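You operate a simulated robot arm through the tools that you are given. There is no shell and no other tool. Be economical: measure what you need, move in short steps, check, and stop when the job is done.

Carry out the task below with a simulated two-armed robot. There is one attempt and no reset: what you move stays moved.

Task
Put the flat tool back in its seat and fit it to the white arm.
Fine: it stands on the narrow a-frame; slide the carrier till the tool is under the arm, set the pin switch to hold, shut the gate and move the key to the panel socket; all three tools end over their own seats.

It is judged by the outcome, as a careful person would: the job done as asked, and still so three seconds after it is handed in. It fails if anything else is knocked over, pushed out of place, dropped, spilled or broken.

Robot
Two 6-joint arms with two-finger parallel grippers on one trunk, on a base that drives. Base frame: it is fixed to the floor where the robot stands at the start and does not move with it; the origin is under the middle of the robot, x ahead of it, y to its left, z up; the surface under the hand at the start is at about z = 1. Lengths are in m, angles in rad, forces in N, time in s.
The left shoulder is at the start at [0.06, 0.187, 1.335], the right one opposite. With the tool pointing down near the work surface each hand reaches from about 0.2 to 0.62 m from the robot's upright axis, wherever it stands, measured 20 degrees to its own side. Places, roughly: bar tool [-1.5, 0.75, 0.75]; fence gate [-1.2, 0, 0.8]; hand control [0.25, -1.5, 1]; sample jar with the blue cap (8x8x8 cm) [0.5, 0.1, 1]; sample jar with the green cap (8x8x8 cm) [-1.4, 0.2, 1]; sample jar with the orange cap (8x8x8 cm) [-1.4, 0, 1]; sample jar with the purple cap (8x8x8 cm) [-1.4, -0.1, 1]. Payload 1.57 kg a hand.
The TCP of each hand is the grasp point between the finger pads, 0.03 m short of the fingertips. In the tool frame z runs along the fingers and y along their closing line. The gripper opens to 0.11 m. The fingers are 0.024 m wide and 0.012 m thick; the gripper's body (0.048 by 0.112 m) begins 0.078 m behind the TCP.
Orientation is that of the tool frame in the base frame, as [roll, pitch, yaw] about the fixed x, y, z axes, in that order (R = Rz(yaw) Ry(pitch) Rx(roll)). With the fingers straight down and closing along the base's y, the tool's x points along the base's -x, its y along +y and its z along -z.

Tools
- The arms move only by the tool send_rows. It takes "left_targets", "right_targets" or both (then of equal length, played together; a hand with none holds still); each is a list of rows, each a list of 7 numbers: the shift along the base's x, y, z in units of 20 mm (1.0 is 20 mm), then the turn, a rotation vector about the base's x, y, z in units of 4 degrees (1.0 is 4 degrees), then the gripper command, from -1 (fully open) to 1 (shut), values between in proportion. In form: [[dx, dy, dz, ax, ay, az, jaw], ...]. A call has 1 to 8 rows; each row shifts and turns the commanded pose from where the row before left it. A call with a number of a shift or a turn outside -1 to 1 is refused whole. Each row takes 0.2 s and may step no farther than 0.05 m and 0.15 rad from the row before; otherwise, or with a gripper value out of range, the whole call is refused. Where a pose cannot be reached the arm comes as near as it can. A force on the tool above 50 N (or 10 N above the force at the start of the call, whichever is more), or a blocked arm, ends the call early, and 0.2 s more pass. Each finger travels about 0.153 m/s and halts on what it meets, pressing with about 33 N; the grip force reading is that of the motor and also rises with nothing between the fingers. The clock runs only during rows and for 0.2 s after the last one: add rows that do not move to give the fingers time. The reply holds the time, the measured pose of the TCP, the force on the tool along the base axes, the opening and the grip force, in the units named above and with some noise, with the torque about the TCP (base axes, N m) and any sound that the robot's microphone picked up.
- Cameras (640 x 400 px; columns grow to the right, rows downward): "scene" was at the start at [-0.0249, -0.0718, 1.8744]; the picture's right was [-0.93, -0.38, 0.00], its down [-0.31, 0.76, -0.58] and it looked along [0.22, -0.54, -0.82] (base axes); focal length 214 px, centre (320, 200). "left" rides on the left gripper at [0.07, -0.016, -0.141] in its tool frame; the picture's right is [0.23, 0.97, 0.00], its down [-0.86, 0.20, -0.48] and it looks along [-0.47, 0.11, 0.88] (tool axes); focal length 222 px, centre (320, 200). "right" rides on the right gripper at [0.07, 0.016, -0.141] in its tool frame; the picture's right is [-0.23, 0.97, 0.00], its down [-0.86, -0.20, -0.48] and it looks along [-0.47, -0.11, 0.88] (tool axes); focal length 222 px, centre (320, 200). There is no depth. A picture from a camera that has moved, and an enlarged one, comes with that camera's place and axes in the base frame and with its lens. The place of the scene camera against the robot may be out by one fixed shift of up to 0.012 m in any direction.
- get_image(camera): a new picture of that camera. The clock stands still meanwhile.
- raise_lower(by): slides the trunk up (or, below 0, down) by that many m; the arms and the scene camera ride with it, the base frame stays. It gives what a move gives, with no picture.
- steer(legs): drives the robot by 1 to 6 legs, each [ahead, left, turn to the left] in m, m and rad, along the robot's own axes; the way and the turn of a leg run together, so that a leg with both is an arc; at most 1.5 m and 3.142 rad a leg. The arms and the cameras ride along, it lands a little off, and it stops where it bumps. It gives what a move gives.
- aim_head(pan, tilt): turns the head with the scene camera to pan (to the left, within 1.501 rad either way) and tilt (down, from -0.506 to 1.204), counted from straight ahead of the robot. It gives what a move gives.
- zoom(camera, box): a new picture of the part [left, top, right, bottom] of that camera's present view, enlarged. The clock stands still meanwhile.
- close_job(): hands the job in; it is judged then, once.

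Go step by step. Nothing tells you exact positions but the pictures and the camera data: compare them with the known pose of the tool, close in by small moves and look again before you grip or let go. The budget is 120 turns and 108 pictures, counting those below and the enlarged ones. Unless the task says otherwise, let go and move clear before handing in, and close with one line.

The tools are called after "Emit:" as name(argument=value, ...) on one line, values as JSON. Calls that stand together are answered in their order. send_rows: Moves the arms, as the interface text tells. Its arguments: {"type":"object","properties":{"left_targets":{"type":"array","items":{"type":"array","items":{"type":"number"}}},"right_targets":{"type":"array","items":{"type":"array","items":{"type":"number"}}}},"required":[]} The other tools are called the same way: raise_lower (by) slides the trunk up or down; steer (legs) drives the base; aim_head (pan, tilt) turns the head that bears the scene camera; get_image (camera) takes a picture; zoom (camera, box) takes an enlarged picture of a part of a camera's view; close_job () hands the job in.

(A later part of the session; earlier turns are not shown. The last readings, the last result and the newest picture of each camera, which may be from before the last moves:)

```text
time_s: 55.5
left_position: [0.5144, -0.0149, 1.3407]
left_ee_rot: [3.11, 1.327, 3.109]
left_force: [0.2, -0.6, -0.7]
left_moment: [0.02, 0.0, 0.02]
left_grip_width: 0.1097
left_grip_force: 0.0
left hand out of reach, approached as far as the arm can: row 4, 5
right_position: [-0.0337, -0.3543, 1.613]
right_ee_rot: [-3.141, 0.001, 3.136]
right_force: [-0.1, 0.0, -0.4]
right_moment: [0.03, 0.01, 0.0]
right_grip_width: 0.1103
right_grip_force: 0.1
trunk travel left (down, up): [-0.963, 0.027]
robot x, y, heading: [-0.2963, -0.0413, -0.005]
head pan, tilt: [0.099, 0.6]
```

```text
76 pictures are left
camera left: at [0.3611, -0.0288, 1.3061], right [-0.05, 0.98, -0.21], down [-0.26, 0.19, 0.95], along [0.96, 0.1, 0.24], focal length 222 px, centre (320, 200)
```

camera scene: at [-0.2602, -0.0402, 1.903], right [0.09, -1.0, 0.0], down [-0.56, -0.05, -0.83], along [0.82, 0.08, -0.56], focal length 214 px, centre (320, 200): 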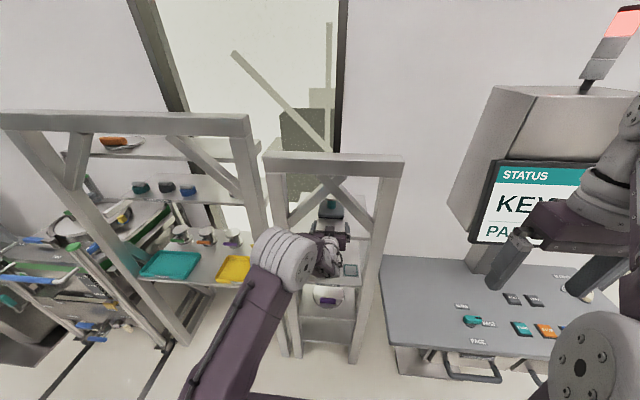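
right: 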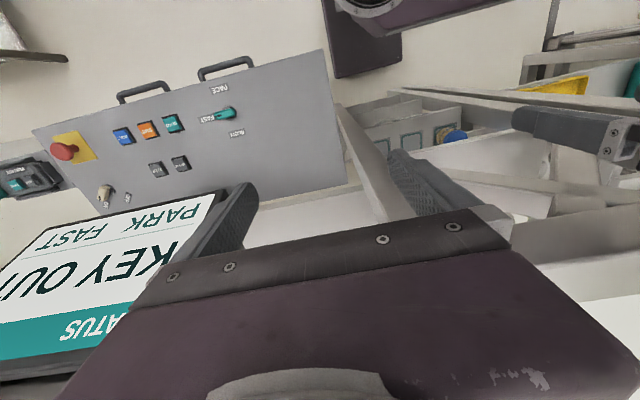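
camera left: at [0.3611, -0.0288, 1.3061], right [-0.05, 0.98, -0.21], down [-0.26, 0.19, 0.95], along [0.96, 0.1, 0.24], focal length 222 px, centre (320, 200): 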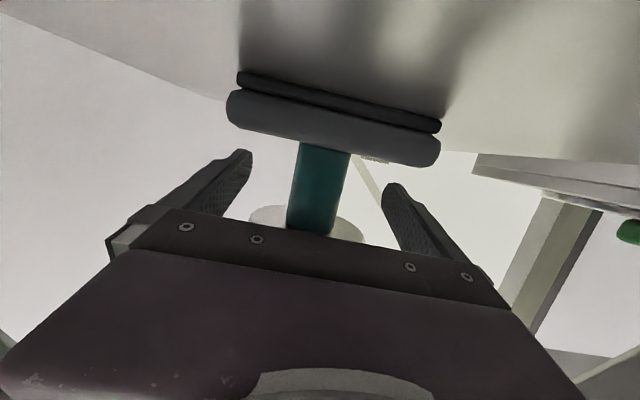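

At arm's reach limit; driving forward a few cm.

Emit:
steer(legs=[[0.03, 0, 0]])

Emit:
get_image(camera="left")

```text
time_s: 56.4
left_position: [0.5368, -0.0142, 1.3446]
left_ee_rot: [3.11, 1.333, 3.11]
left_force: [-0.9, 0.2, -0.1]
left_moment: [0.0, 0.04, 0.02]
left_grip_width: 0.11
left_grip_force: 0.1
right_position: [-0.014, -0.3551, 1.6148]
right_ee_rot: [-3.139, 0.007, 3.134]
right_force: [-1.9, 0.0, -0.3]
right_moment: [0.01, -0.08, 0.02]
right_grip_width: 0.11
right_grip_force: 0.1
trunk travel left (down, up): [-0.963, 0.027]
robot x, y, heading: [-0.2665, -0.043, -0.009]
head pan, tilt: [0.099, 0.6]
```

```text
75 pictures are left
camera left: at [0.3829, -0.0292, 1.3102], right [-0.05, 0.98, -0.21], down [-0.26, 0.19, 0.94], along [0.96, 0.1, 0.25], focal length 222 px, centre (320, 200)
```

left: 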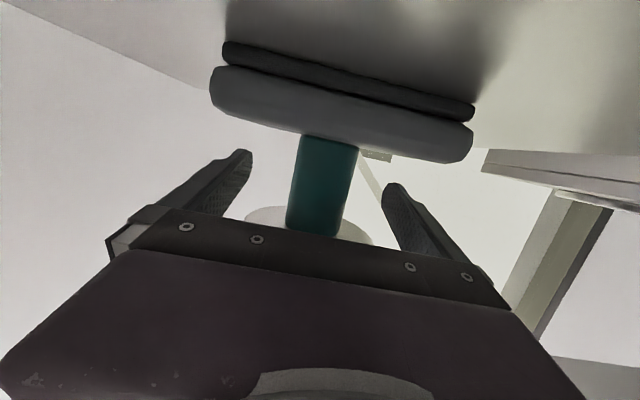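

The neck is centred between the pads; one more cm and then closing.

Emit:
send_rows(left_targets=[[0.5, 0, -0.1, 0, 0, 0, -1], [0, 0, 0, 0, 0, 0, -0.4], [0, 0, 0, 0, 0, 0, 0.2], [0, 0, 0, 0, 0, 0, 0.6], [0, 0, 0, 0, 0, 0, 1], [0, 0, 0, 0, 0, 0, 1], [0, 0, 0, 0, 0, 0, 1]])

Emit:
get_image(camera="left")

```text
time_s: 58.0
left_position: [0.5428, -0.0158, 1.3421]
left_ee_rot: [3.113, 1.33, 3.112]
left_force: [0.3, 0.0, 5.5]
left_moment: [-0.63, 0.22, -0.1]
left_grip_width: 0.0417
left_grip_force: 33.1
left hand out of reach, approached as far as the arm can: row 1
right_position: [-0.0053, -0.3543, 1.6133]
right_ee_rot: [-3.14, 0.002, 3.134]
right_force: [-0.3, -1.5, -0.1]
right_moment: [-0.02, 0.0, 0.0]
right_grip_width: 0.1099
right_grip_force: 0.1
trunk travel left (down, up): [-0.963, 0.027]
robot x, y, heading: [-0.2694, -0.0427, -0.007]
head pan, tilt: [0.099, 0.6]
```

```text
74 pictures are left
camera left: at [0.3895, -0.0294, 1.3072], right [-0.05, 0.98, -0.21], down [-0.26, 0.19, 0.95], along [0.96, 0.1, 0.24], focal length 222 px, centre (320, 200)
```

left: 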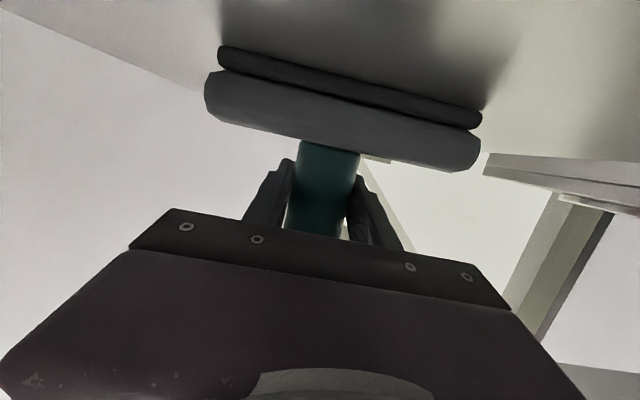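

Gripped (42 mm). Lifting 1.5 cm and withdrawing slowly.

Emit:
send_rows(left_targets=[[-0.3, 0, 0.3, 0, 0, 0, 1], [0, 0, 0.4, 0, 0, 0, 1], [0, 0, 0, 0, 0, 0, 1]])

Emit:
get_image(camera="left")

```text
time_s: 58.8
left_position: [0.5405, -0.0147, 1.3505]
left_ee_rot: [3.108, 1.324, 3.104]
left_force: [-1.1, 0.0, -9.8]
left_moment: [0.0, -0.04, -0.03]
left_grip_width: 0.0419
left_grip_force: 33.3
right_position: [-0.0022, -0.3546, 1.6143]
right_ee_rot: [-3.14, -0.001, 3.135]
right_force: [-0.5, 0.1, -0.1]
right_moment: [-0.02, -0.01, -0.03]
right_grip_width: 0.1096
right_grip_force: 0.1
trunk travel left (down, up): [-0.963, 0.027]
robot x, y, heading: [-0.2694, -0.0441, -0.005]
head pan, tilt: [0.099, 0.6]
```

```text
73 pictures are left
camera left: at [0.3858, -0.0293, 1.3177], right [-0.05, 0.98, -0.21], down [-0.25, 0.19, 0.95], along [0.97, 0.1, 0.24], focal length 222 px, centre (320, 200)
```

left: 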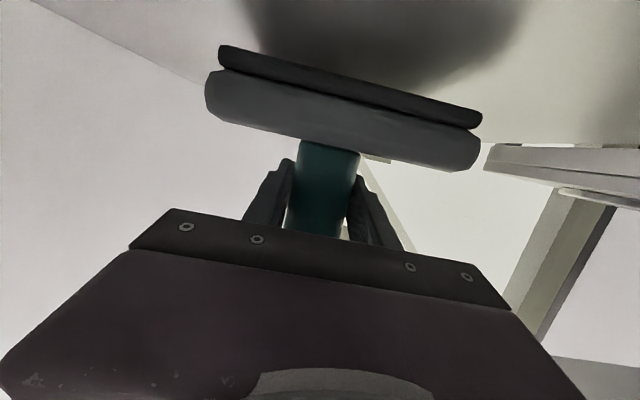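

Lifted free (about 1 kg). Withdrawing with the arm, then backing off.

Emit:
send_rows(left_targets=[[-0.5, 0, 0.3, 0, 0, 0, 1], [-1, 0, 0.2, 0, 0, 0, 1], [-1, 0, 0, 0, 0, 0, 1], [-1, 0, 0, 0, 0, 0, 1], [-1, 0, 0, 0, 0, 0, 1], [-1, 0, 0, 0, 0, 0, 1], [-1, 0, 0, 0, 0, 0, 1], [-0.5, 0, 0, 0, 0, 0, 1]])

Emit:
get_image(camera="scene")

```text
time_s: 60.5
left_position: [0.3992, -0.0142, 1.3626]
left_ee_rot: [3.112, 1.326, 3.111]
left_force: [0.4, 0.0, -8.8]
left_moment: [0.0, -0.03, 0.02]
left_grip_width: 0.0421
left_grip_force: 33.2
right_position: [-0.003, -0.3542, 1.6129]
right_ee_rot: [-3.141, 0.0, 3.134]
right_force: [0.3, 0.5, -0.4]
right_moment: [-0.02, -0.02, 0.0]
right_grip_width: 0.1097
right_grip_force: 0.1
trunk travel left (down, up): [-0.963, 0.027]
robot x, y, heading: [-0.2686, -0.042, -0.004]
head pan, tilt: [0.099, 0.6]
```

```text
72 pictures are left
camera scene: at [-0.2289, -0.0403, 1.903], right [0.09, -1.0, 0.0], down [-0.56, -0.05, -0.82], along [0.82, 0.08, -0.57], focal length 214 px, centre (320, 200)
```

scene: 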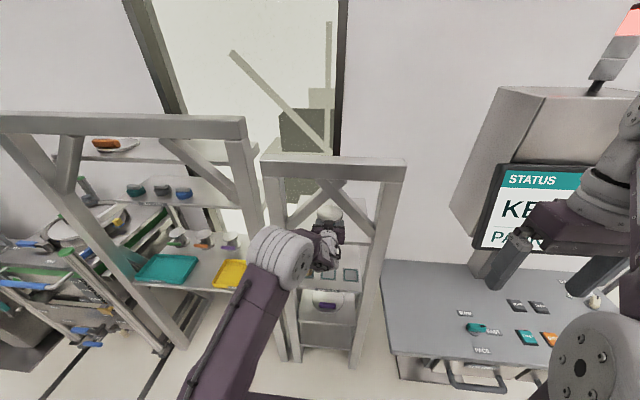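

Backing out, folding the arm, then turning left to the cell side.

Emit:
steer(legs=[[-0.2, 0, 0]])

Emit:
send_rows(left_targets=[[-1, 0, 0.2, 0, 0, 0, 1], [-1, 0, 0.2, 0, 0, 0, 1], [-1, 0, 0.2, 0, 0, 0, 1], [-1, 0, 0.2, 0, 0, 0, 1], [-1, 0, 0.2, 0, 0, 0, 1], [-1, 0, 0, 0, 0, 0, 1], [-1, 0, 0, 0, 0, 0, 1], [-1, 0, 0, 0, 0, 0, 1]])

Emit:
steer(legs=[[0.1, 0, 0], [0, 0, 1.57]])

Emit:
aim_head(pan=1.0, tilt=0.5)

Emit:
get_image(camera="scene")

```text
time_s: 62.2
left_position: [0.2006, -0.0116, 1.36]
left_ee_rot: [3.112, 1.32, 3.113]
left_force: [0.6, 0.4, -10.3]
left_moment: [0.01, -0.03, -0.02]
left_grip_width: 0.0417
left_grip_force: 32.7
right_position: [-0.2002, -0.3521, 1.612]
right_ee_rot: [-3.14, -0.006, 3.136]
right_force: [-0.4, -0.4, -1.3]
right_moment: [-0.01, 0.08, 0.01]
right_grip_width: 0.1101
right_grip_force: 0.0
trunk travel left (down, up): [-0.963, 0.027]
robot x, y, heading: [-0.4719, -0.0424, -0.002]
head pan, tilt: [0.099, 0.6]
```

```text
time_s: 64.0
left_position: [0.0329, -0.0104, 1.3854]
left_ee_rot: [3.114, 1.328, 3.111]
left_force: [0.6, -0.5, -10.3]
left_moment: [0.0, -0.02, 0.02]
left_grip_width: 0.042
left_grip_force: 33.1
right_position: [-0.2079, -0.3533, 1.6139]
right_ee_rot: [-3.141, 0.0, 3.137]
right_force: [0.0, 0.0, -0.8]
right_moment: [0.0, -0.01, 0.02]
right_grip_width: 0.11
right_grip_force: 0.0
trunk travel left (down, up): [-0.963, 0.027]
robot x, y, heading: [-0.4684, -0.0452, -0.007]
head pan, tilt: [0.099, 0.6]
```

```text
time_s: 68.9
left_position: [-0.3897, 0.4615, 1.3838]
left_ee_rot: [3.11, 1.327, -1.628]
left_force: [0.1, -0.4, -9.5]
left_moment: [0.02, -0.02, 0.02]
left_grip_width: 0.0417
left_grip_force: 33.0
right_position: [-0.0547, 0.2119, 1.6141]
right_ee_rot: [-3.141, -0.001, -1.601]
right_force: [0.1, 0.7, 0.7]
right_moment: [0.0, -0.03, -0.02]
right_grip_width: 0.11
right_grip_force: 0.0
trunk travel left (down, up): [-0.963, 0.027]
robot x, y, heading: [-0.3734, -0.0425, 1.537]
head pan, tilt: [0.099, 0.6]
```

```text
time_s: 70.1
left_position: [-0.3906, 0.4615, 1.3828]
left_ee_rot: [3.111, 1.325, -1.627]
left_force: [0.9, 1.2, -9.6]
left_moment: [0.04, 0.01, -0.02]
left_grip_width: 0.0419
left_grip_force: 33.2
right_position: [-0.0555, 0.2121, 1.6136]
right_ee_rot: [-3.14, -0.002, -1.601]
right_force: [0.0, 0.2, 0.1]
right_moment: [0.02, 0.02, -0.01]
right_grip_width: 0.1104
right_grip_force: 0.2
trunk travel left (down, up): [-0.963, 0.027]
robot x, y, heading: [-0.3736, -0.0468, 1.542]
head pan, tilt: [1.0, 0.499]
```

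```text
71 pictures are left
camera scene: at [-0.44, -0.0548, 1.9121], right [0.57, 0.82, 0.0], down [0.39, -0.27, -0.88], along [-0.72, 0.5, -0.48], focal length 214 px, centre (320, 200)
```

scene: 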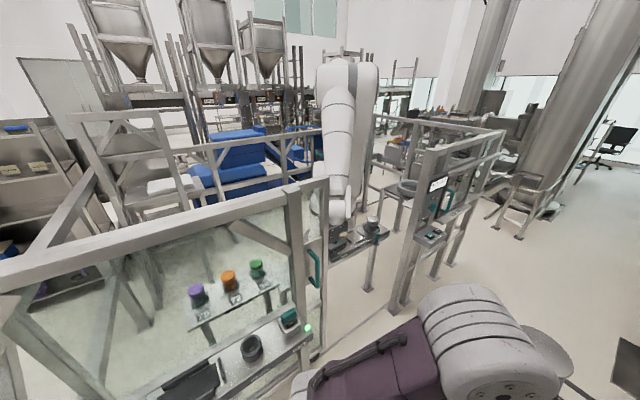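

The gap in the fence is left of the KEY OUT pillar, with the carrier inside at z≈0.75. Enlarging the gap and the pillar.

Emit:
zoom(camera="scene", box=[280, 160, 480, 285])

Emit:
zoom(camera="scene", box=[400, 160, 480, 260])

```text
3.20 times, centred on (380, 222) of scene
camera zoom: at [-0.44, -0.0548, 1.9121], right [0.57, 0.82, 0.0], down [0.39, -0.27, -0.88], along [-0.72, 0.5, -0.48], focal length 686 px, centre (128, 128)
```

zoom: 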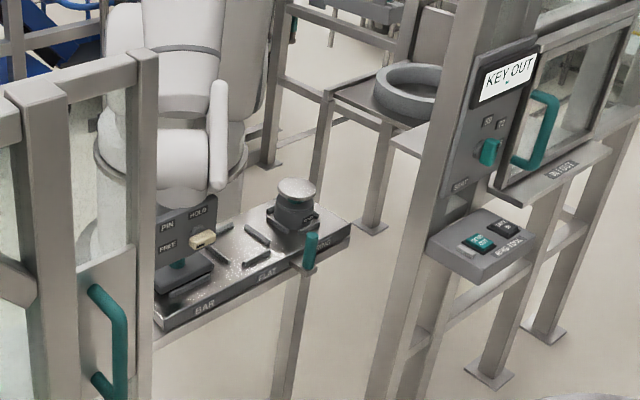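

```text
4.00 times, centred on (440, 210) of scene
camera zoom: at [-0.44, -0.0548, 1.9121], right [0.57, 0.82, 0.0], down [0.39, -0.27, -0.88], along [-0.72, 0.5, -0.48], focal length 858 px, centre (-160, 160)
```

zoom: 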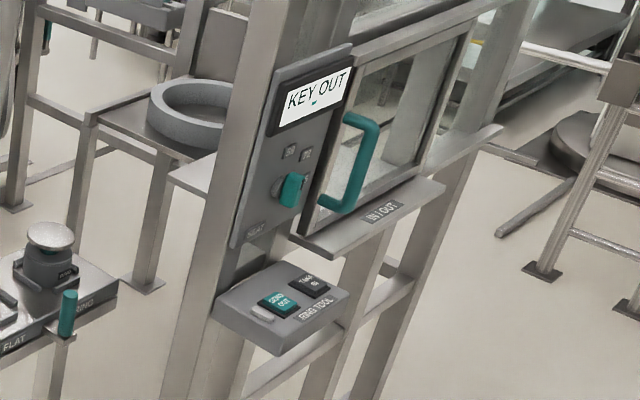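

Seats are about 0.24 m apart (BAR y≈0.75, FLAT y≈0.99, RING y≈1.24 at x≈-1.45, z≈0.75), reachable through the gate gap y≈0.48–1.2. I drive in front of the gap and face it.

Emit:
steer(legs=[[0.95, 0, 0], [0, 0, 1.6]])

Emit:
aim_head(pan=0.1, tilt=0.65)

Emit:
get_image(camera="scene")

```text
time_s: 78.9
left_position: [-0.8436, 0.8851, 1.3834]
left_ee_rot: [3.11, 1.324, -0.063]
left_force: [0.4, 0.1, -10.2]
left_moment: [-0.01, 0.0, 0.0]
left_grip_width: 0.0418
left_grip_force: 33.3
right_position: [-0.5927, 1.2189, 1.6133]
right_ee_rot: [-3.14, 0.0, -0.032]
right_force: [-0.1, -0.5, -0.2]
right_moment: [0.02, 0.01, 0.02]
right_grip_width: 0.11
right_grip_force: 0.0
trunk travel left (down, up): [-0.963, 0.027]
robot x, y, heading: [-0.3373, 0.9005, 3.105]
head pan, tilt: [1.0, 0.499]
```

```text
time_s: 80.1
left_position: [-0.8425, 0.8832, 1.3846]
left_ee_rot: [3.11, 1.324, -0.061]
left_force: [0.8, -0.3, -9.4]
left_moment: [0.02, 0.02, 0.0]
left_grip_width: 0.0416
left_grip_force: 33.1
right_position: [-0.5918, 1.2189, 1.6142]
right_ee_rot: [-3.141, -0.001, -0.034]
right_force: [0.0, -0.7, -1.1]
right_moment: [0.04, 0.01, 0.01]
right_grip_width: 0.1102
right_grip_force: 0.1
trunk travel left (down, up): [-0.963, 0.027]
robot x, y, heading: [-0.3364, 0.9036, 3.103]
head pan, tilt: [0.099, 0.649]
```

```text
68 pictures are left
camera scene: at [-0.3574, 0.8894, 1.8987], right [-0.07, 1.0, 0.0], down [0.6, 0.04, -0.8], along [-0.79, -0.05, -0.61], focal length 214 px, centre (320, 200)
```

scene: 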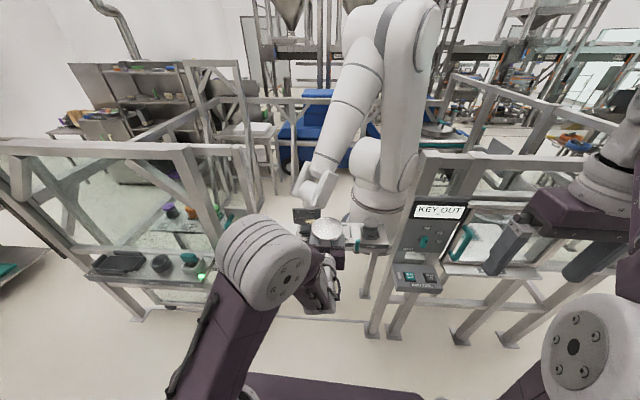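

I'm facing the gap; enlarging the carrier region.

Emit:
zoom(camera="scene", box=[270, 180, 430, 280])

Emit:
zoom(camera="scene", box=[80, 130, 290, 330])

```text
4.00 times, centred on (350, 230) of scene
camera zoom: at [-0.3574, 0.8894, 1.8987], right [-0.07, 1.0, 0.0], down [0.6, 0.04, -0.8], along [-0.79, -0.05, -0.61], focal length 858 px, centre (200, 80)
```

zoom: 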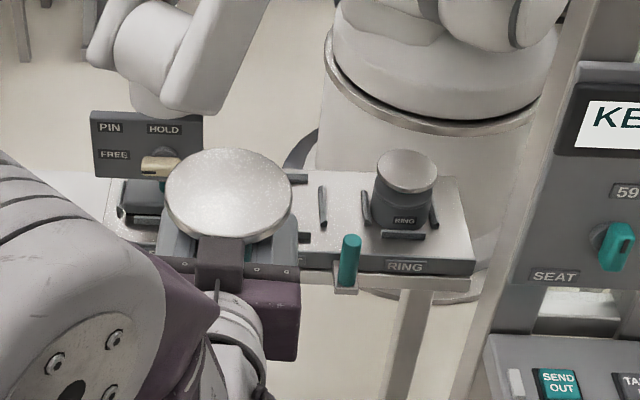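

```text
2.00 times, centred on (185, 230) of scene
camera zoom: at [-0.3574, 0.8894, 1.8987], right [-0.07, 1.0, 0.0], down [0.6, 0.04, -0.8], along [-0.79, -0.05, -0.61], focal length 429 px, centre (590, 140)
```

zoom: 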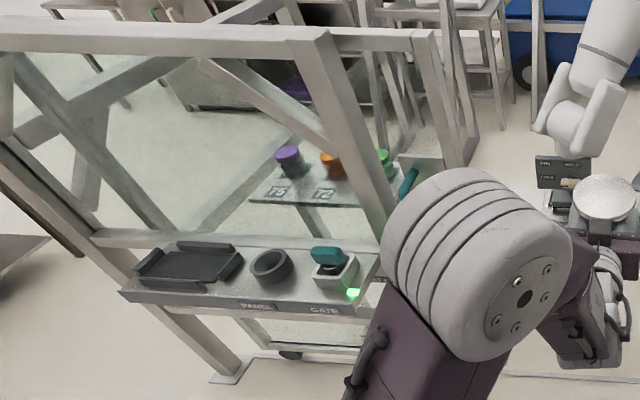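

Estimates: FLAT seat centre ≈(-1.427, 0.976), seat surface z≈0.81, peg handle (-1.28,1.07), PIN panel (-1.37,0.74,0.98). I lower the trunk, straighten the heading and shift right.

Emit:
raise_lower(by=-0.38)

Emit:
steer(legs=[[0, -0.1, 0.035]])

Emit:
get_image(camera="scene")

Emit:
get_image(camera="left")

```text
time_s: 83.7
left_position: [-0.8421, 0.8838, 1.0033]
left_ee_rot: [3.111, 1.326, -0.061]
left_force: [1.4, 0.3, -10.2]
left_moment: [-0.01, 0.02, -0.01]
left_grip_width: 0.0417
left_grip_force: 33.6
right_position: [-0.591, 1.2189, 1.233]
right_ee_rot: [-3.138, 0.001, -0.035]
right_force: [0.5, 0.8, 0.2]
right_moment: [0.0, 0.04, -0.01]
right_grip_width: 0.1098
right_grip_force: 0.1
trunk travel left (down, up): [-0.583, 0.407]
robot x, y, heading: [-0.3354, 0.9046, 3.104]
head pan, tilt: [0.099, 0.649]
```

```text
time_s: 84.9
left_position: [-0.8395, 0.9666, 1.0032]
left_ee_rot: [3.111, 1.325, -0.025]
left_force: [-1.1, 0.3, -9.2]
left_moment: [-0.01, 0.02, 0.02]
left_grip_width: 0.042
left_grip_force: 33.2
right_position: [-0.6009, 1.3104, 1.2337]
right_ee_rot: [-3.14, -0.001, 0.004]
right_force: [0.3, 0.1, 0.2]
right_moment: [-0.03, -0.03, 0.02]
right_grip_width: 0.11
right_grip_force: 0.0
trunk travel left (down, up): [-0.583, 0.407]
robot x, y, heading: [-0.3344, 1.0013, -3.141]
head pan, tilt: [0.099, 0.649]
```

```text
65 pictures are left
camera scene: at [-0.3551, 0.9902, 1.5187], right [-0.1, 0.99, 0.0], down [0.6, 0.06, -0.8], along [-0.79, -0.08, -0.61], focal length 214 px, centre (320, 200)
```

scene: 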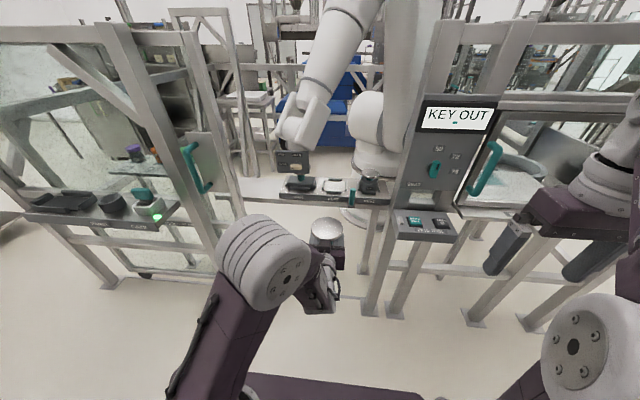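

```text
64 pictures are left
camera left: at [-0.6853, 0.9849, 0.97], right [0.06, -0.98, -0.21], down [0.26, -0.19, 0.95], along [-0.96, -0.11, 0.24], focal length 222 px, centre (320, 200)
```

left: 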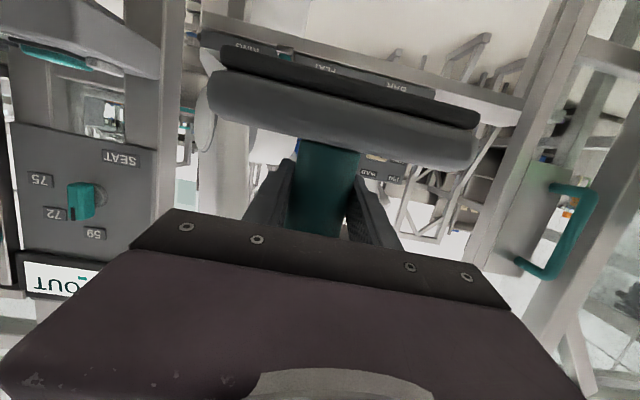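

A good frontal view of the seats now; zooming to fix their place.

Emit:
zoom(camera="scene", box=[260, 140, 400, 228])

```text
4.55 times, centred on (330, 184) of scene
camera zoom: at [-0.3551, 0.9902, 1.5187], right [-0.1, 0.99, 0.0], down [0.6, 0.06, -0.8], along [-0.79, -0.08, -0.61], focal length 975 px, centre (274, 273)
```

zoom: 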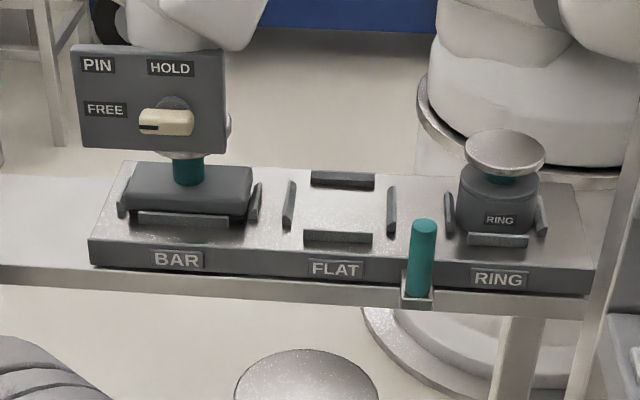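

Seat centre ≈(-1.421, 0.971), surface z≈0.81; the camera check on my own disc agrees within 4 mm. Extending the arm, then driving in with the tool bottom at z≈0.94, above everything on the carrier.

Emit:
send_rows(left_targets=[[-1, 0, 0, 0, 0, 0, 1], [-1, 0, 0, 0, 0, 0, 1], [-1, 0, 0, 0, 0, 0, 1], [-1, 0, 0, 0, 0, 0, 1], [-1, 0, 0, 0, 0, 0, 1], [-1, 0, 0, 0, 0, 0, 1], [-1, 0, 0, 0, 0, 0, 1], [-1, 0, 0, 0, 0, 0, 1]])

Emit:
steer(legs=[[0.33, 0, 0]])

Emit:
get_image(camera="scene")

Emit:
get_image(camera="right")

```text
time_s: 86.7
left_position: [-1.0017, 0.9678, 1.0027]
left_ee_rot: [3.107, 1.322, -0.027]
left_force: [-0.4, 0.3, -10.1]
left_moment: [-0.03, 0.02, -0.02]
left_grip_width: 0.0419
left_grip_force: 32.9
right_position: [-0.6016, 1.3096, 1.2334]
right_ee_rot: [-3.14, -0.001, 0.004]
right_force: [-0.5, 0.0, 0.0]
right_moment: [-0.04, -0.01, -0.02]
right_grip_width: 0.1102
right_grip_force: 0.1
trunk travel left (down, up): [-0.583, 0.407]
robot x, y, heading: [-0.3367, 1.0031, -3.137]
head pan, tilt: [0.099, 0.649]
```

```text
time_s: 88.9
left_position: [-1.3324, 0.9662, 1.004]
left_ee_rot: [3.11, 1.325, -0.024]
left_force: [0.1, -0.2, -9.1]
left_moment: [-0.01, 0.02, -0.01]
left_grip_width: 0.0415
left_grip_force: 33.0
right_position: [-0.9338, 1.3093, 1.2339]
right_ee_rot: [-3.14, -0.001, 0.001]
right_force: [-1.2, 0.6, 0.8]
right_moment: [-0.05, 0.0, -0.02]
right_grip_width: 0.11
right_grip_force: 0.0
trunk travel left (down, up): [-0.583, 0.407]
robot x, y, heading: [-0.6669, 1.0021, -3.138]
head pan, tilt: [0.099, 0.649]
```

```text
62 pictures are left
camera scene: at [-0.6875, 0.9894, 1.5187], right [-0.1, 0.99, 0.0], down [0.6, 0.06, -0.8], along [-0.79, -0.08, -0.61], focal length 214 px, centre (320, 200)
```

scene: 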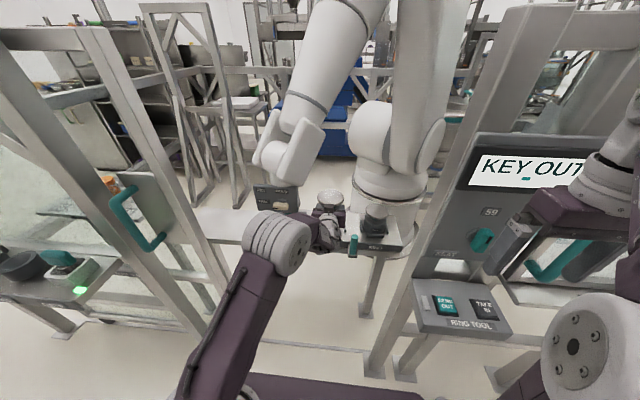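

```text
61 pictures are left
camera right: at [-0.8638, 1.2926, 1.3746], right [-0.23, -0.97, 0.0], down [-0.86, 0.2, 0.48], along [-0.47, 0.11, -0.88], focal length 222 px, centre (320, 200)
```

right: 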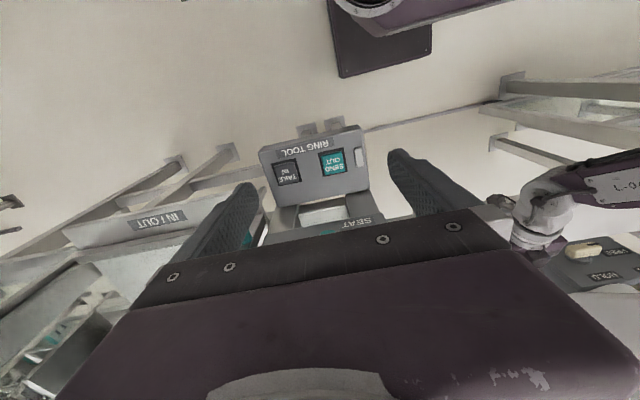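

Zooming on the tool over the carrier.

Emit:
zoom(camera="scene", box=[240, 160, 420, 272])

Emit:
get_image(camera="left")

```text
3.56 times, centred on (330, 216) of scene
camera zoom: at [-0.6875, 0.9894, 1.5187], right [-0.1, 0.99, 0.0], down [0.6, 0.06, -0.8], along [-0.79, -0.08, -0.61], focal length 763 px, centre (284, 143)
```

zoom: 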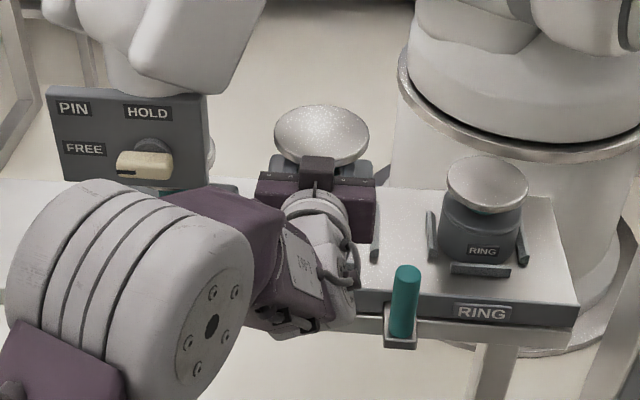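

```text
59 pictures are left
camera left: at [-1.1778, 0.985, 0.9703], right [0.06, -0.98, -0.21], down [0.26, -0.19, 0.95], along [-0.96, -0.11, 0.24], focal length 222 px, centre (320, 200)
```

left: 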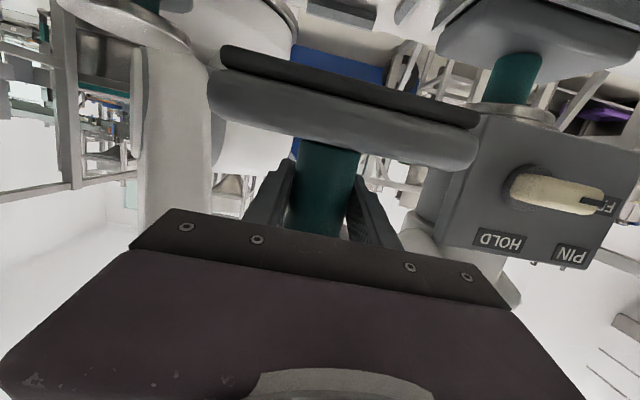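

Moving over the seat and lowering partway to z≈0.93 for a check.

Emit:
send_rows(left_targets=[[-1, 0.1, 0, 0, 0, 0, 1], [-1, 0.1, 0, 0, 0, 0, 1], [-1, 0, 0, 0, 0, 0, 1], [-1, 0, 0, 0, 0, 0, 1], [0, 0, -1, 0, 0, 0, 1], [0, 0, -1, 0, 0, 0, 1], [0, 0, -0.7, 0, 0, 0, 1], [0, 0, 0, 0, 0, 0, 1]])

Emit:
zoom(camera="scene", box=[260, 160, 400, 248])

Emit:
get_image(camera="left")

```text
time_s: 90.7
left_position: [-1.412, 0.9722, 0.9486]
left_ee_rot: [3.107, 1.324, -0.027]
left_force: [0.4, 0.1, -9.9]
left_moment: [0.04, 0.01, 0.0]
left_grip_width: 0.0417
left_grip_force: 33.0
right_position: [-0.9337, 1.3101, 1.2333]
right_ee_rot: [-3.139, -0.003, 0.001]
right_force: [-0.3, 0.6, 0.3]
right_moment: [0.01, -0.01, 0.02]
right_grip_width: 0.11
right_grip_force: 0.1
trunk travel left (down, up): [-0.583, 0.407]
robot x, y, heading: [-0.6636, 1.002, -3.135]
head pan, tilt: [0.099, 0.649]
```

```text
4.55 times, centred on (330, 204) of scene
camera zoom: at [-0.6875, 0.9894, 1.5187], right [-0.1, 0.99, 0.0], down [0.6, 0.06, -0.8], along [-0.79, -0.08, -0.61], focal length 975 px, centre (274, 182)
```

zoom: 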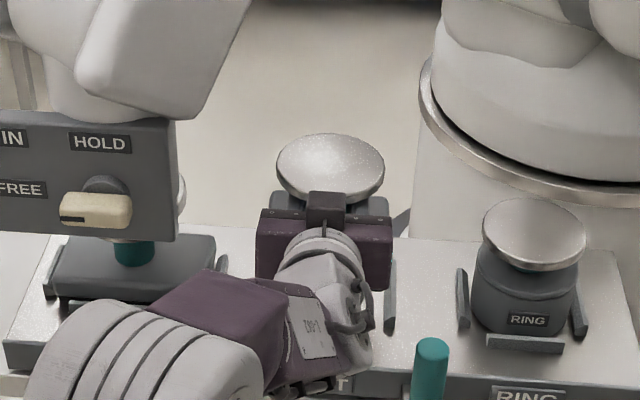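

```text
57 pictures are left
camera left: at [-1.2583, 0.9894, 0.9153], right [0.06, -0.98, -0.21], down [0.26, -0.19, 0.95], along [-0.96, -0.11, 0.24], focal length 222 px, centre (320, 200)
```

left: 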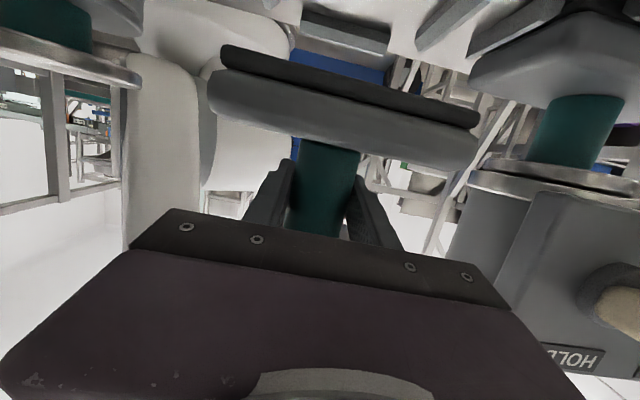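

Checking the plate's yaw precisely with an enlarged hand view.

Emit:
zoom(camera="left", box=[190, 0, 510, 200])

```text
2.00 times, centred on (350, 100) of left
camera zoom: at [-1.2583, 0.9894, 0.9153], right [0.06, -0.98, -0.21], down [0.26, -0.19, 0.95], along [-0.96, -0.11, 0.24], focal length 444 px, centre (260, 400)
```

zoom: 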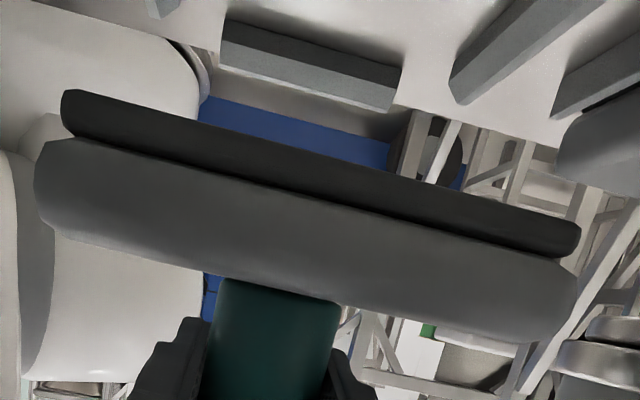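

Plate yaw matches the seat within ~0.03 rad and y is centred. Lowering 4.5 cm more, then comparing my disc with the seated RING disc.

Emit:
send_rows(left_targets=[[0, 0, -0.75, 0, 0, 0, 1], [0, 0, -0.75, 0, 0, 0, 1], [0, 0, -0.75, 0, 0, 0, 1], [0, 0, 0, 0, 0, 0, 1]])

Emit:
zoom(camera="scene", box=[290, 180, 390, 242])

Emit:
zoom(camera="left", box=[190, 0, 510, 200])

```text
time_s: 91.7
left_position: [-1.4115, 0.9717, 0.9055]
left_ee_rot: [3.111, 1.324, -0.025]
left_force: [-0.2, 0.4, -9.9]
left_moment: [-0.03, -0.01, 0.01]
left_grip_width: 0.0421
left_grip_force: 33.3
right_position: [-0.9337, 1.3099, 1.2338]
right_ee_rot: [-3.138, -0.001, 0.002]
right_force: [0.3, 0.7, 0.9]
right_moment: [-0.04, 0.01, -0.05]
right_grip_width: 0.1102
right_grip_force: 0.1
trunk travel left (down, up): [-0.583, 0.407]
robot x, y, heading: [-0.6663, 1.0001, -3.144]
head pan, tilt: [0.099, 0.649]
```

```text
6.40 times, centred on (340, 211) of scene
camera zoom: at [-0.6876, 0.9894, 1.5187], right [-0.1, 0.99, 0.0], down [0.6, 0.06, -0.8], along [-0.79, -0.08, -0.61], focal length 1373 px, centre (192, 130)
```

zoom: 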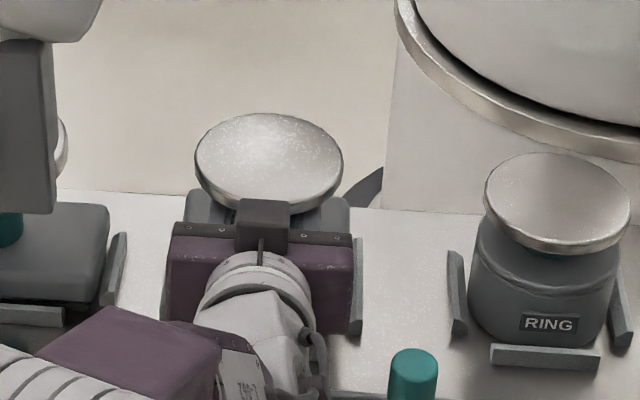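

```text
2.00 times, centred on (350, 100) of left
camera zoom: at [-1.2581, 0.9897, 0.8717], right [0.06, -0.98, -0.21], down [0.26, -0.19, 0.95], along [-0.96, -0.11, 0.24], focal length 444 px, centre (260, 400)
```

zoom: 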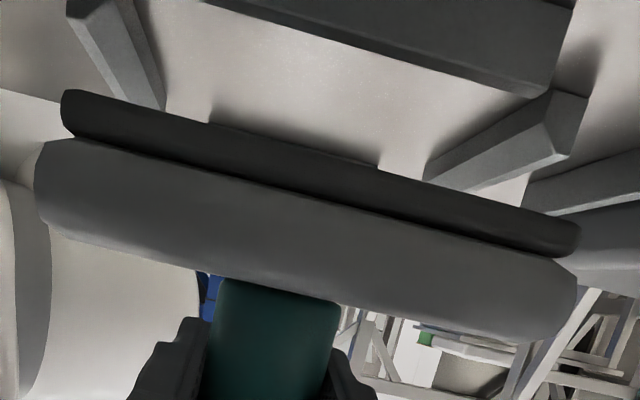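

Both cameras put the tool axis about 14 mm short of the seat centre in x (y is right). Shifting, then lowering to just above contact.

Emit:
send_rows(left_targets=[[-0.7, 0, 0, 0, 0, 0, 1], [0, 0, -0.4, 0, 0, 0, 1], [0, 0, -0.4, 0, 0, 0, 1], [0, 0, 0, 0, 0, 0, 1]])

Emit:
zoom(camera="left", box=[190, 0, 510, 200])

Emit:
zoom(camera="scene", box=[290, 180, 390, 242])

```text
time_s: 92.7
left_position: [-1.4255, 0.9726, 0.8891]
left_ee_rot: [3.105, 1.321, -0.026]
left_force: [-0.3, -0.6, -10.1]
left_moment: [0.02, 0.01, -0.02]
left_grip_width: 0.0418
left_grip_force: 32.8
right_position: [-0.9339, 1.3101, 1.2338]
right_ee_rot: [-3.139, -0.002, 0.001]
right_force: [0.3, 0.0, 0.0]
right_moment: [0.03, -0.01, -0.02]
right_grip_width: 0.1101
right_grip_force: 0.2
trunk travel left (down, up): [-0.583, 0.407]
robot x, y, heading: [-0.6674, 1.0007, -3.139]
head pan, tilt: [0.099, 0.649]
```

```text
2.00 times, centred on (350, 100) of left
camera zoom: at [-1.2718, 0.9896, 0.8551], right [0.06, -0.98, -0.21], down [0.26, -0.19, 0.95], along [-0.96, -0.11, 0.24], focal length 444 px, centre (260, 400)
```

zoom: 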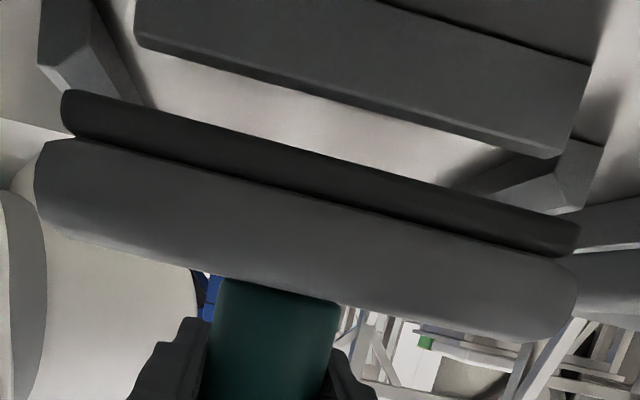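

```text
6.40 times, centred on (340, 211) of scene
camera zoom: at [-0.6878, 0.9894, 1.5187], right [-0.1, 0.99, 0.0], down [0.6, 0.06, -0.8], along [-0.79, -0.08, -0.61], focal length 1373 px, centre (192, 130)
```

zoom: 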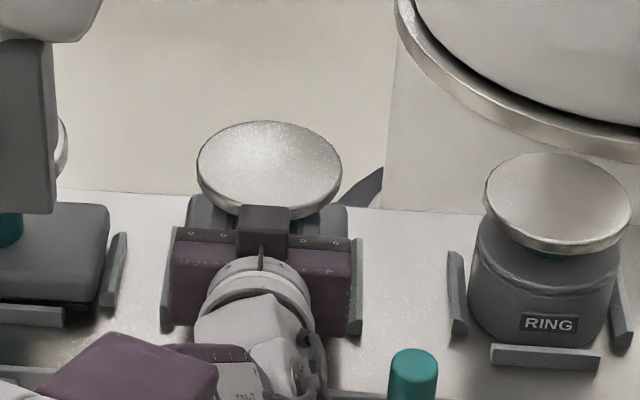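

Aligned to about 2 mm. Lowering to seat in small steps.

Emit:
send_rows(left_targets=[[0, -0.05, -0.25, 0, 0, 0, 1], [0, 0, -0.25, 0, 0, 0, 1], [0, 0, -0.2, 0, 0, 0, 1], [0, 0, 0, 0, 0, 0, 1]])

Emit:
zoom(camera="left", box=[190, 0, 510, 200])

```text
time_s: 93.7
left_position: [-1.4263, 0.9694, 0.878]
left_ee_rot: [3.114, 1.329, -0.02]
left_force: [-2.8, 1.3, 2.7]
left_moment: [0.66, -0.53, 0.21]
left_grip_width: 0.0419
left_grip_force: 32.3
right_position: [-0.9325, 1.3091, 1.2344]
right_ee_rot: [-3.14, 0.0, 0.003]
right_force: [-1.2, -0.4, -0.5]
right_moment: [-0.01, 0.02, -0.01]
right_grip_width: 0.1101
right_grip_force: 0.0
trunk travel left (down, up): [-0.583, 0.407]
robot x, y, heading: [-0.6692, 1.0032, -3.138]
head pan, tilt: [0.099, 0.649]
```

```text
2.00 times, centred on (350, 100) of left
camera zoom: at [-1.2722, 0.9881, 0.8441], right [0.06, -0.97, -0.21], down [0.26, -0.19, 0.95], along [-0.96, -0.11, 0.24], focal length 444 px, centre (260, 400)
```

zoom: 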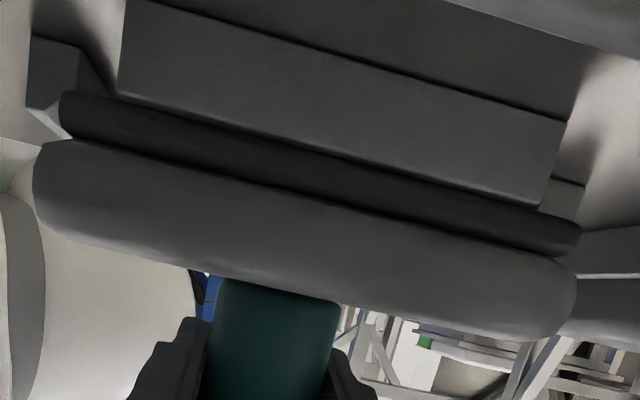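

Contact felt at z=0.878. Checking whether it is seated or on a rim.

Emit:
zoom(camera="scene", box=[290, 180, 390, 242])

Emit:
get_image(camera="left")

```text
6.40 times, centred on (340, 211) of scene
camera zoom: at [-0.6859, 0.9896, 1.5189], right [-0.1, 0.99, 0.0], down [0.6, 0.06, -0.8], along [-0.79, -0.08, -0.6], focal length 1373 px, centre (192, 130)
```

zoom: 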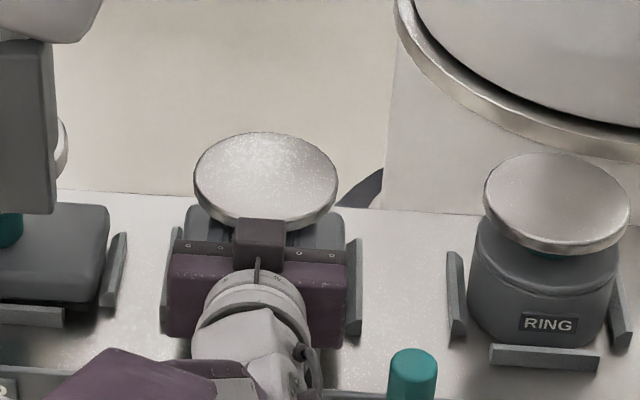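

```text
49 pictures are left
camera left: at [-1.2722, 0.9881, 0.8441], right [0.06, -0.97, -0.21], down [0.26, -0.19, 0.95], along [-0.96, -0.11, 0.24], focal length 222 px, centre (320, 200)
```

left: 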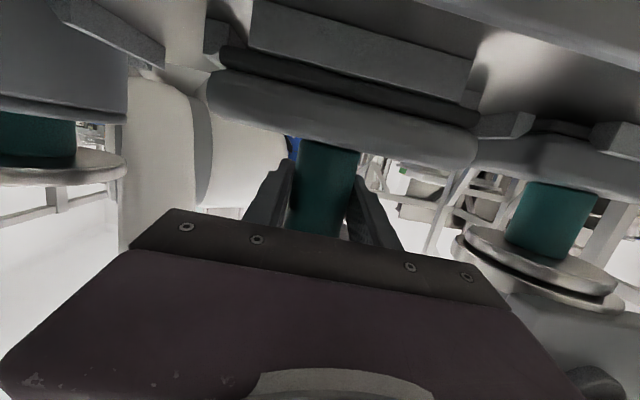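

The reaction (support offset toward +x) suggests the near edge rides on the front rim; nudging 4 mm away from me and lowering gently.

Emit:
send_rows(left_targets=[[0, 0, 0.25, 0, 0, 0, 1], [-0.2, 0.05, 0, 0, 0, 0, 1], [0, 0, -0.25, 0, 0, 0, 1], [0, 0, -0.15, 0, 0, 0, 1], [0, 0, 0, 0, 0, 0, 1]])

Emit:
zoom(camera="left", box=[190, 0, 510, 200])

```text
time_s: 94.9
left_position: [-1.4301, 0.9711, 0.8759]
left_ee_rot: [3.113, 1.33, -0.02]
left_force: [-6.0, -1.9, 12.3]
left_moment: [0.51, -0.83, 0.03]
left_grip_width: 0.0419
left_grip_force: 33.1
right_position: [-0.9306, 1.3098, 1.2353]
right_ee_rot: [-3.139, 0.0, 0.0]
right_force: [0.1, 0.4, 0.0]
right_moment: [-0.01, 0.02, -0.01]
right_grip_width: 0.1099
right_grip_force: 0.1
trunk travel left (down, up): [-0.583, 0.407]
robot x, y, heading: [-0.6638, 0.9996, -3.138]
head pan, tilt: [0.099, 0.649]
```

```text
2.00 times, centred on (350, 100) of left
camera zoom: at [-1.2755, 0.9879, 0.8415], right [0.06, -0.97, -0.21], down [0.26, -0.19, 0.95], along [-0.96, -0.11, 0.24], focal length 444 px, centre (260, 400)
```

zoom: 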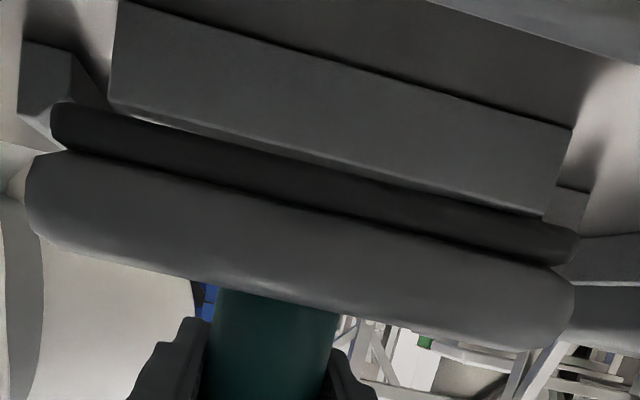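

Comparing my plate's height with the seated BAR and RING plates, nearly at eye level of the hand camera.

Emit:
zoom(camera="left", box=[400, 60, 640, 210])

Emit:
zoom(camera="left", box=[0, 0, 260, 160])

```text
2.67 times, centred on (520, 135) of left
camera zoom: at [-1.2755, 0.9879, 0.8415], right [0.06, -0.97, -0.21], down [0.26, -0.19, 0.95], along [-0.96, -0.11, 0.24], focal length 592 px, centre (-213, 373)
```

zoom: 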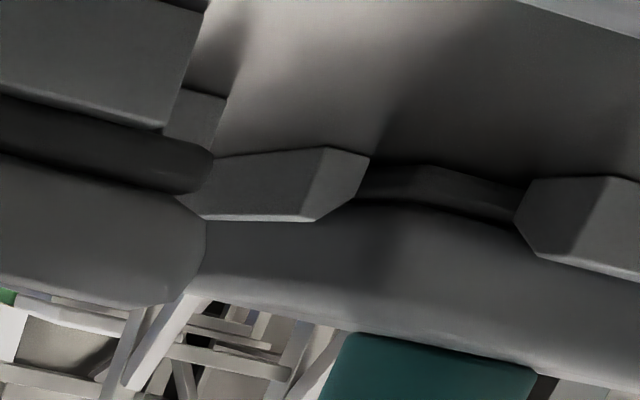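

```text
2.46 times, centred on (130, 80) of left
camera zoom: at [-1.2755, 0.9879, 0.8415], right [0.06, -0.97, -0.21], down [0.26, -0.19, 0.95], along [-0.96, -0.11, 0.24], focal length 547 px, centre (788, 495)
```

zoom: 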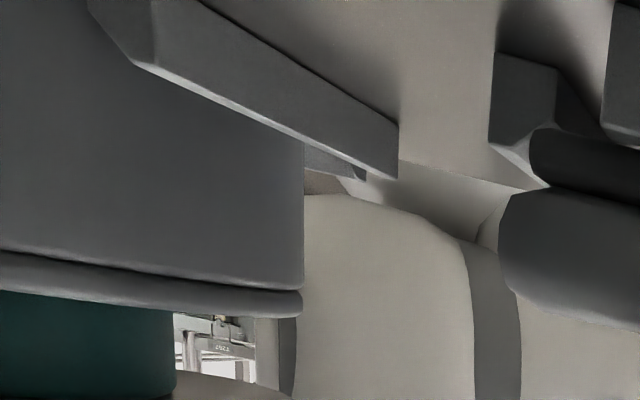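

The plate still rides high on the side rims, with more support at +y. The scene view suggests it's ~2–3 mm too far +y and I over-shifted in x; I correct and lower again.

Emit:
send_rows(left_targets=[[0, 0, 0.5, 0, 0, 0, 1], [0.28, -0.18, 0, 0, 0, 0, 1], [0, 0, 0, 0, 0, 0, 1]])

Emit:
zoom(camera="scene", box=[300, 190, 360, 228])

```text
time_s: 95.7
left_position: [-1.4242, 0.9663, 0.88]
left_ee_rot: [3.107, 1.321, -0.029]
left_force: [0.1, -0.5, -9.8]
left_moment: [0.01, 0.03, 0.02]
left_grip_width: 0.0418
left_grip_force: 32.3
right_position: [-0.9342, 1.3108, 1.2341]
right_ee_rot: [-3.139, -0.002, 0.001]
right_force: [-0.3, 0.7, 0.5]
right_moment: [0.03, -0.02, 0.02]
right_grip_width: 0.11
right_grip_force: 0.0
trunk travel left (down, up): [-0.583, 0.407]
robot x, y, heading: [-0.6683, 1.0042, -3.138]
head pan, tilt: [0.099, 0.649]
```

```text
10.53 times, centred on (330, 209) of scene
camera zoom: at [-0.6881, 0.9895, 1.5186], right [-0.1, 0.99, 0.0], down [0.6, 0.06, -0.8], along [-0.79, -0.08, -0.61], focal length 2258 px, centre (215, 105)
```

zoom: 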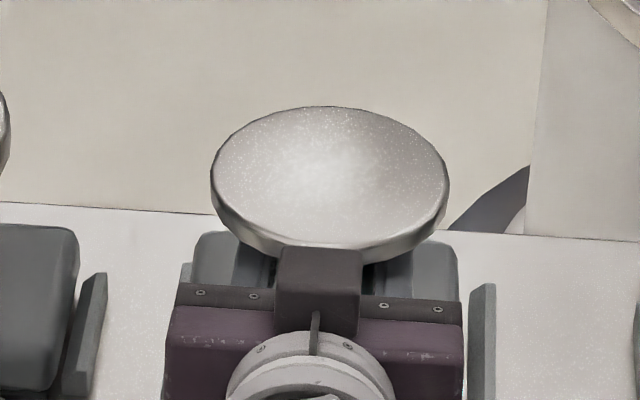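

Re-evaluating: y should be ≈0.970 at x≈-1.424. Lowering there gently.

Emit:
send_rows(left_targets=[[0, 0.19, 0, 0, 0, 0, 1], [0, 0, -0.25, 0, 0, 0, 1], [0, 0, -0.2, 0, 0, 0, 1], [0, 0, 0, 0, 0, 0, 1]])

```text
time_s: 96.7
left_position: [-1.4235, 0.9709, 0.875]
left_ee_rot: [3.117, 1.329, -0.016]
left_force: [-4.0, 0.1, 2.4]
left_moment: [0.57, -0.33, 0.19]
left_grip_width: 0.042
left_grip_force: 32.8
right_position: [-0.9316, 1.3089, 1.2339]
right_ee_rot: [-3.141, 0.0, 0.003]
right_force: [0.2, -0.1, -0.9]
right_moment: [-0.01, -0.01, 0.0]
right_grip_width: 0.1101
right_grip_force: 0.0
trunk travel left (down, up): [-0.583, 0.407]
robot x, y, heading: [-0.6643, 0.9991, -3.141]
head pan, tilt: [0.099, 0.649]
```

Looking at the contact corner (+x,+y) closely.

Emit:
zoom(camera="left", box=[190, 0, 350, 100])

Emit:
zoom(camera="left", box=[370, 40, 530, 140])

```text
4.00 times, centred on (270, 50) of left
camera zoom: at [-1.2694, 0.989, 0.8418], right [0.06, -0.97, -0.21], down [0.26, -0.19, 0.95], along [-0.96, -0.11, 0.24], focal length 888 px, centre (520, 800)
```

zoom: 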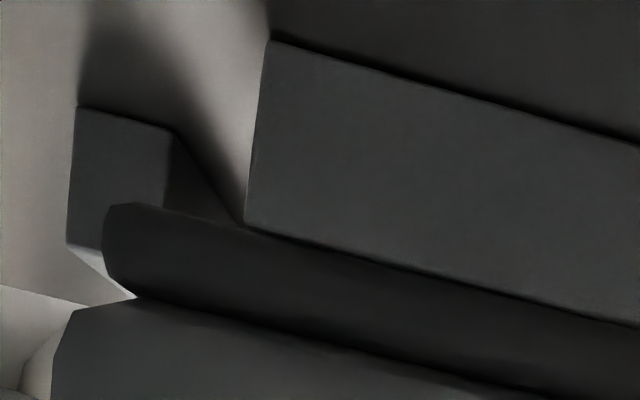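

```text
4.00 times, centred on (450, 90) of left
camera zoom: at [-1.2694, 0.989, 0.8418], right [0.06, -0.97, -0.21], down [0.26, -0.19, 0.95], along [-0.96, -0.11, 0.24], focal length 888 px, centre (-200, 640)
```

zoom: 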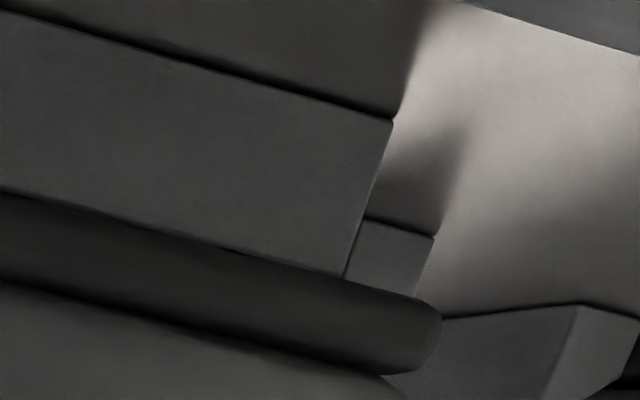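

y is centred within 1 mm; the front edge rests on the front rim. I'll slide it away from me in 1 mm steps under light pressure until it drops in.

Emit:
send_rows(left_targets=[[-0.06, 0, 0, 0, 0, 0, 1], [-0.06, 0, 0, 0, 0, 0, 1], [-0.06, 0, 0, 0, 0, 0, 1], [0, 0, 0, 0, 0, 0, 1]])

```text
time_s: 97.7
left_position: [-1.4258, 0.9714, 0.8739]
left_ee_rot: [3.111, 1.326, -0.023]
left_force: [1.9, -0.3, 5.6]
left_moment: [0.59, -0.81, -0.07]
left_grip_width: 0.0419
left_grip_force: 33.1
right_position: [-0.9301, 1.3097, 1.2334]
right_ee_rot: [-3.141, 0.002, 0.001]
right_force: [0.3, 0.2, 0.3]
right_moment: [0.03, -0.05, -0.01]
right_grip_width: 0.1099
right_grip_force: 0.0
trunk travel left (down, up): [-0.583, 0.407]
robot x, y, heading: [-0.6686, 1.001, -3.139]
head pan, tilt: [0.099, 0.649]
```

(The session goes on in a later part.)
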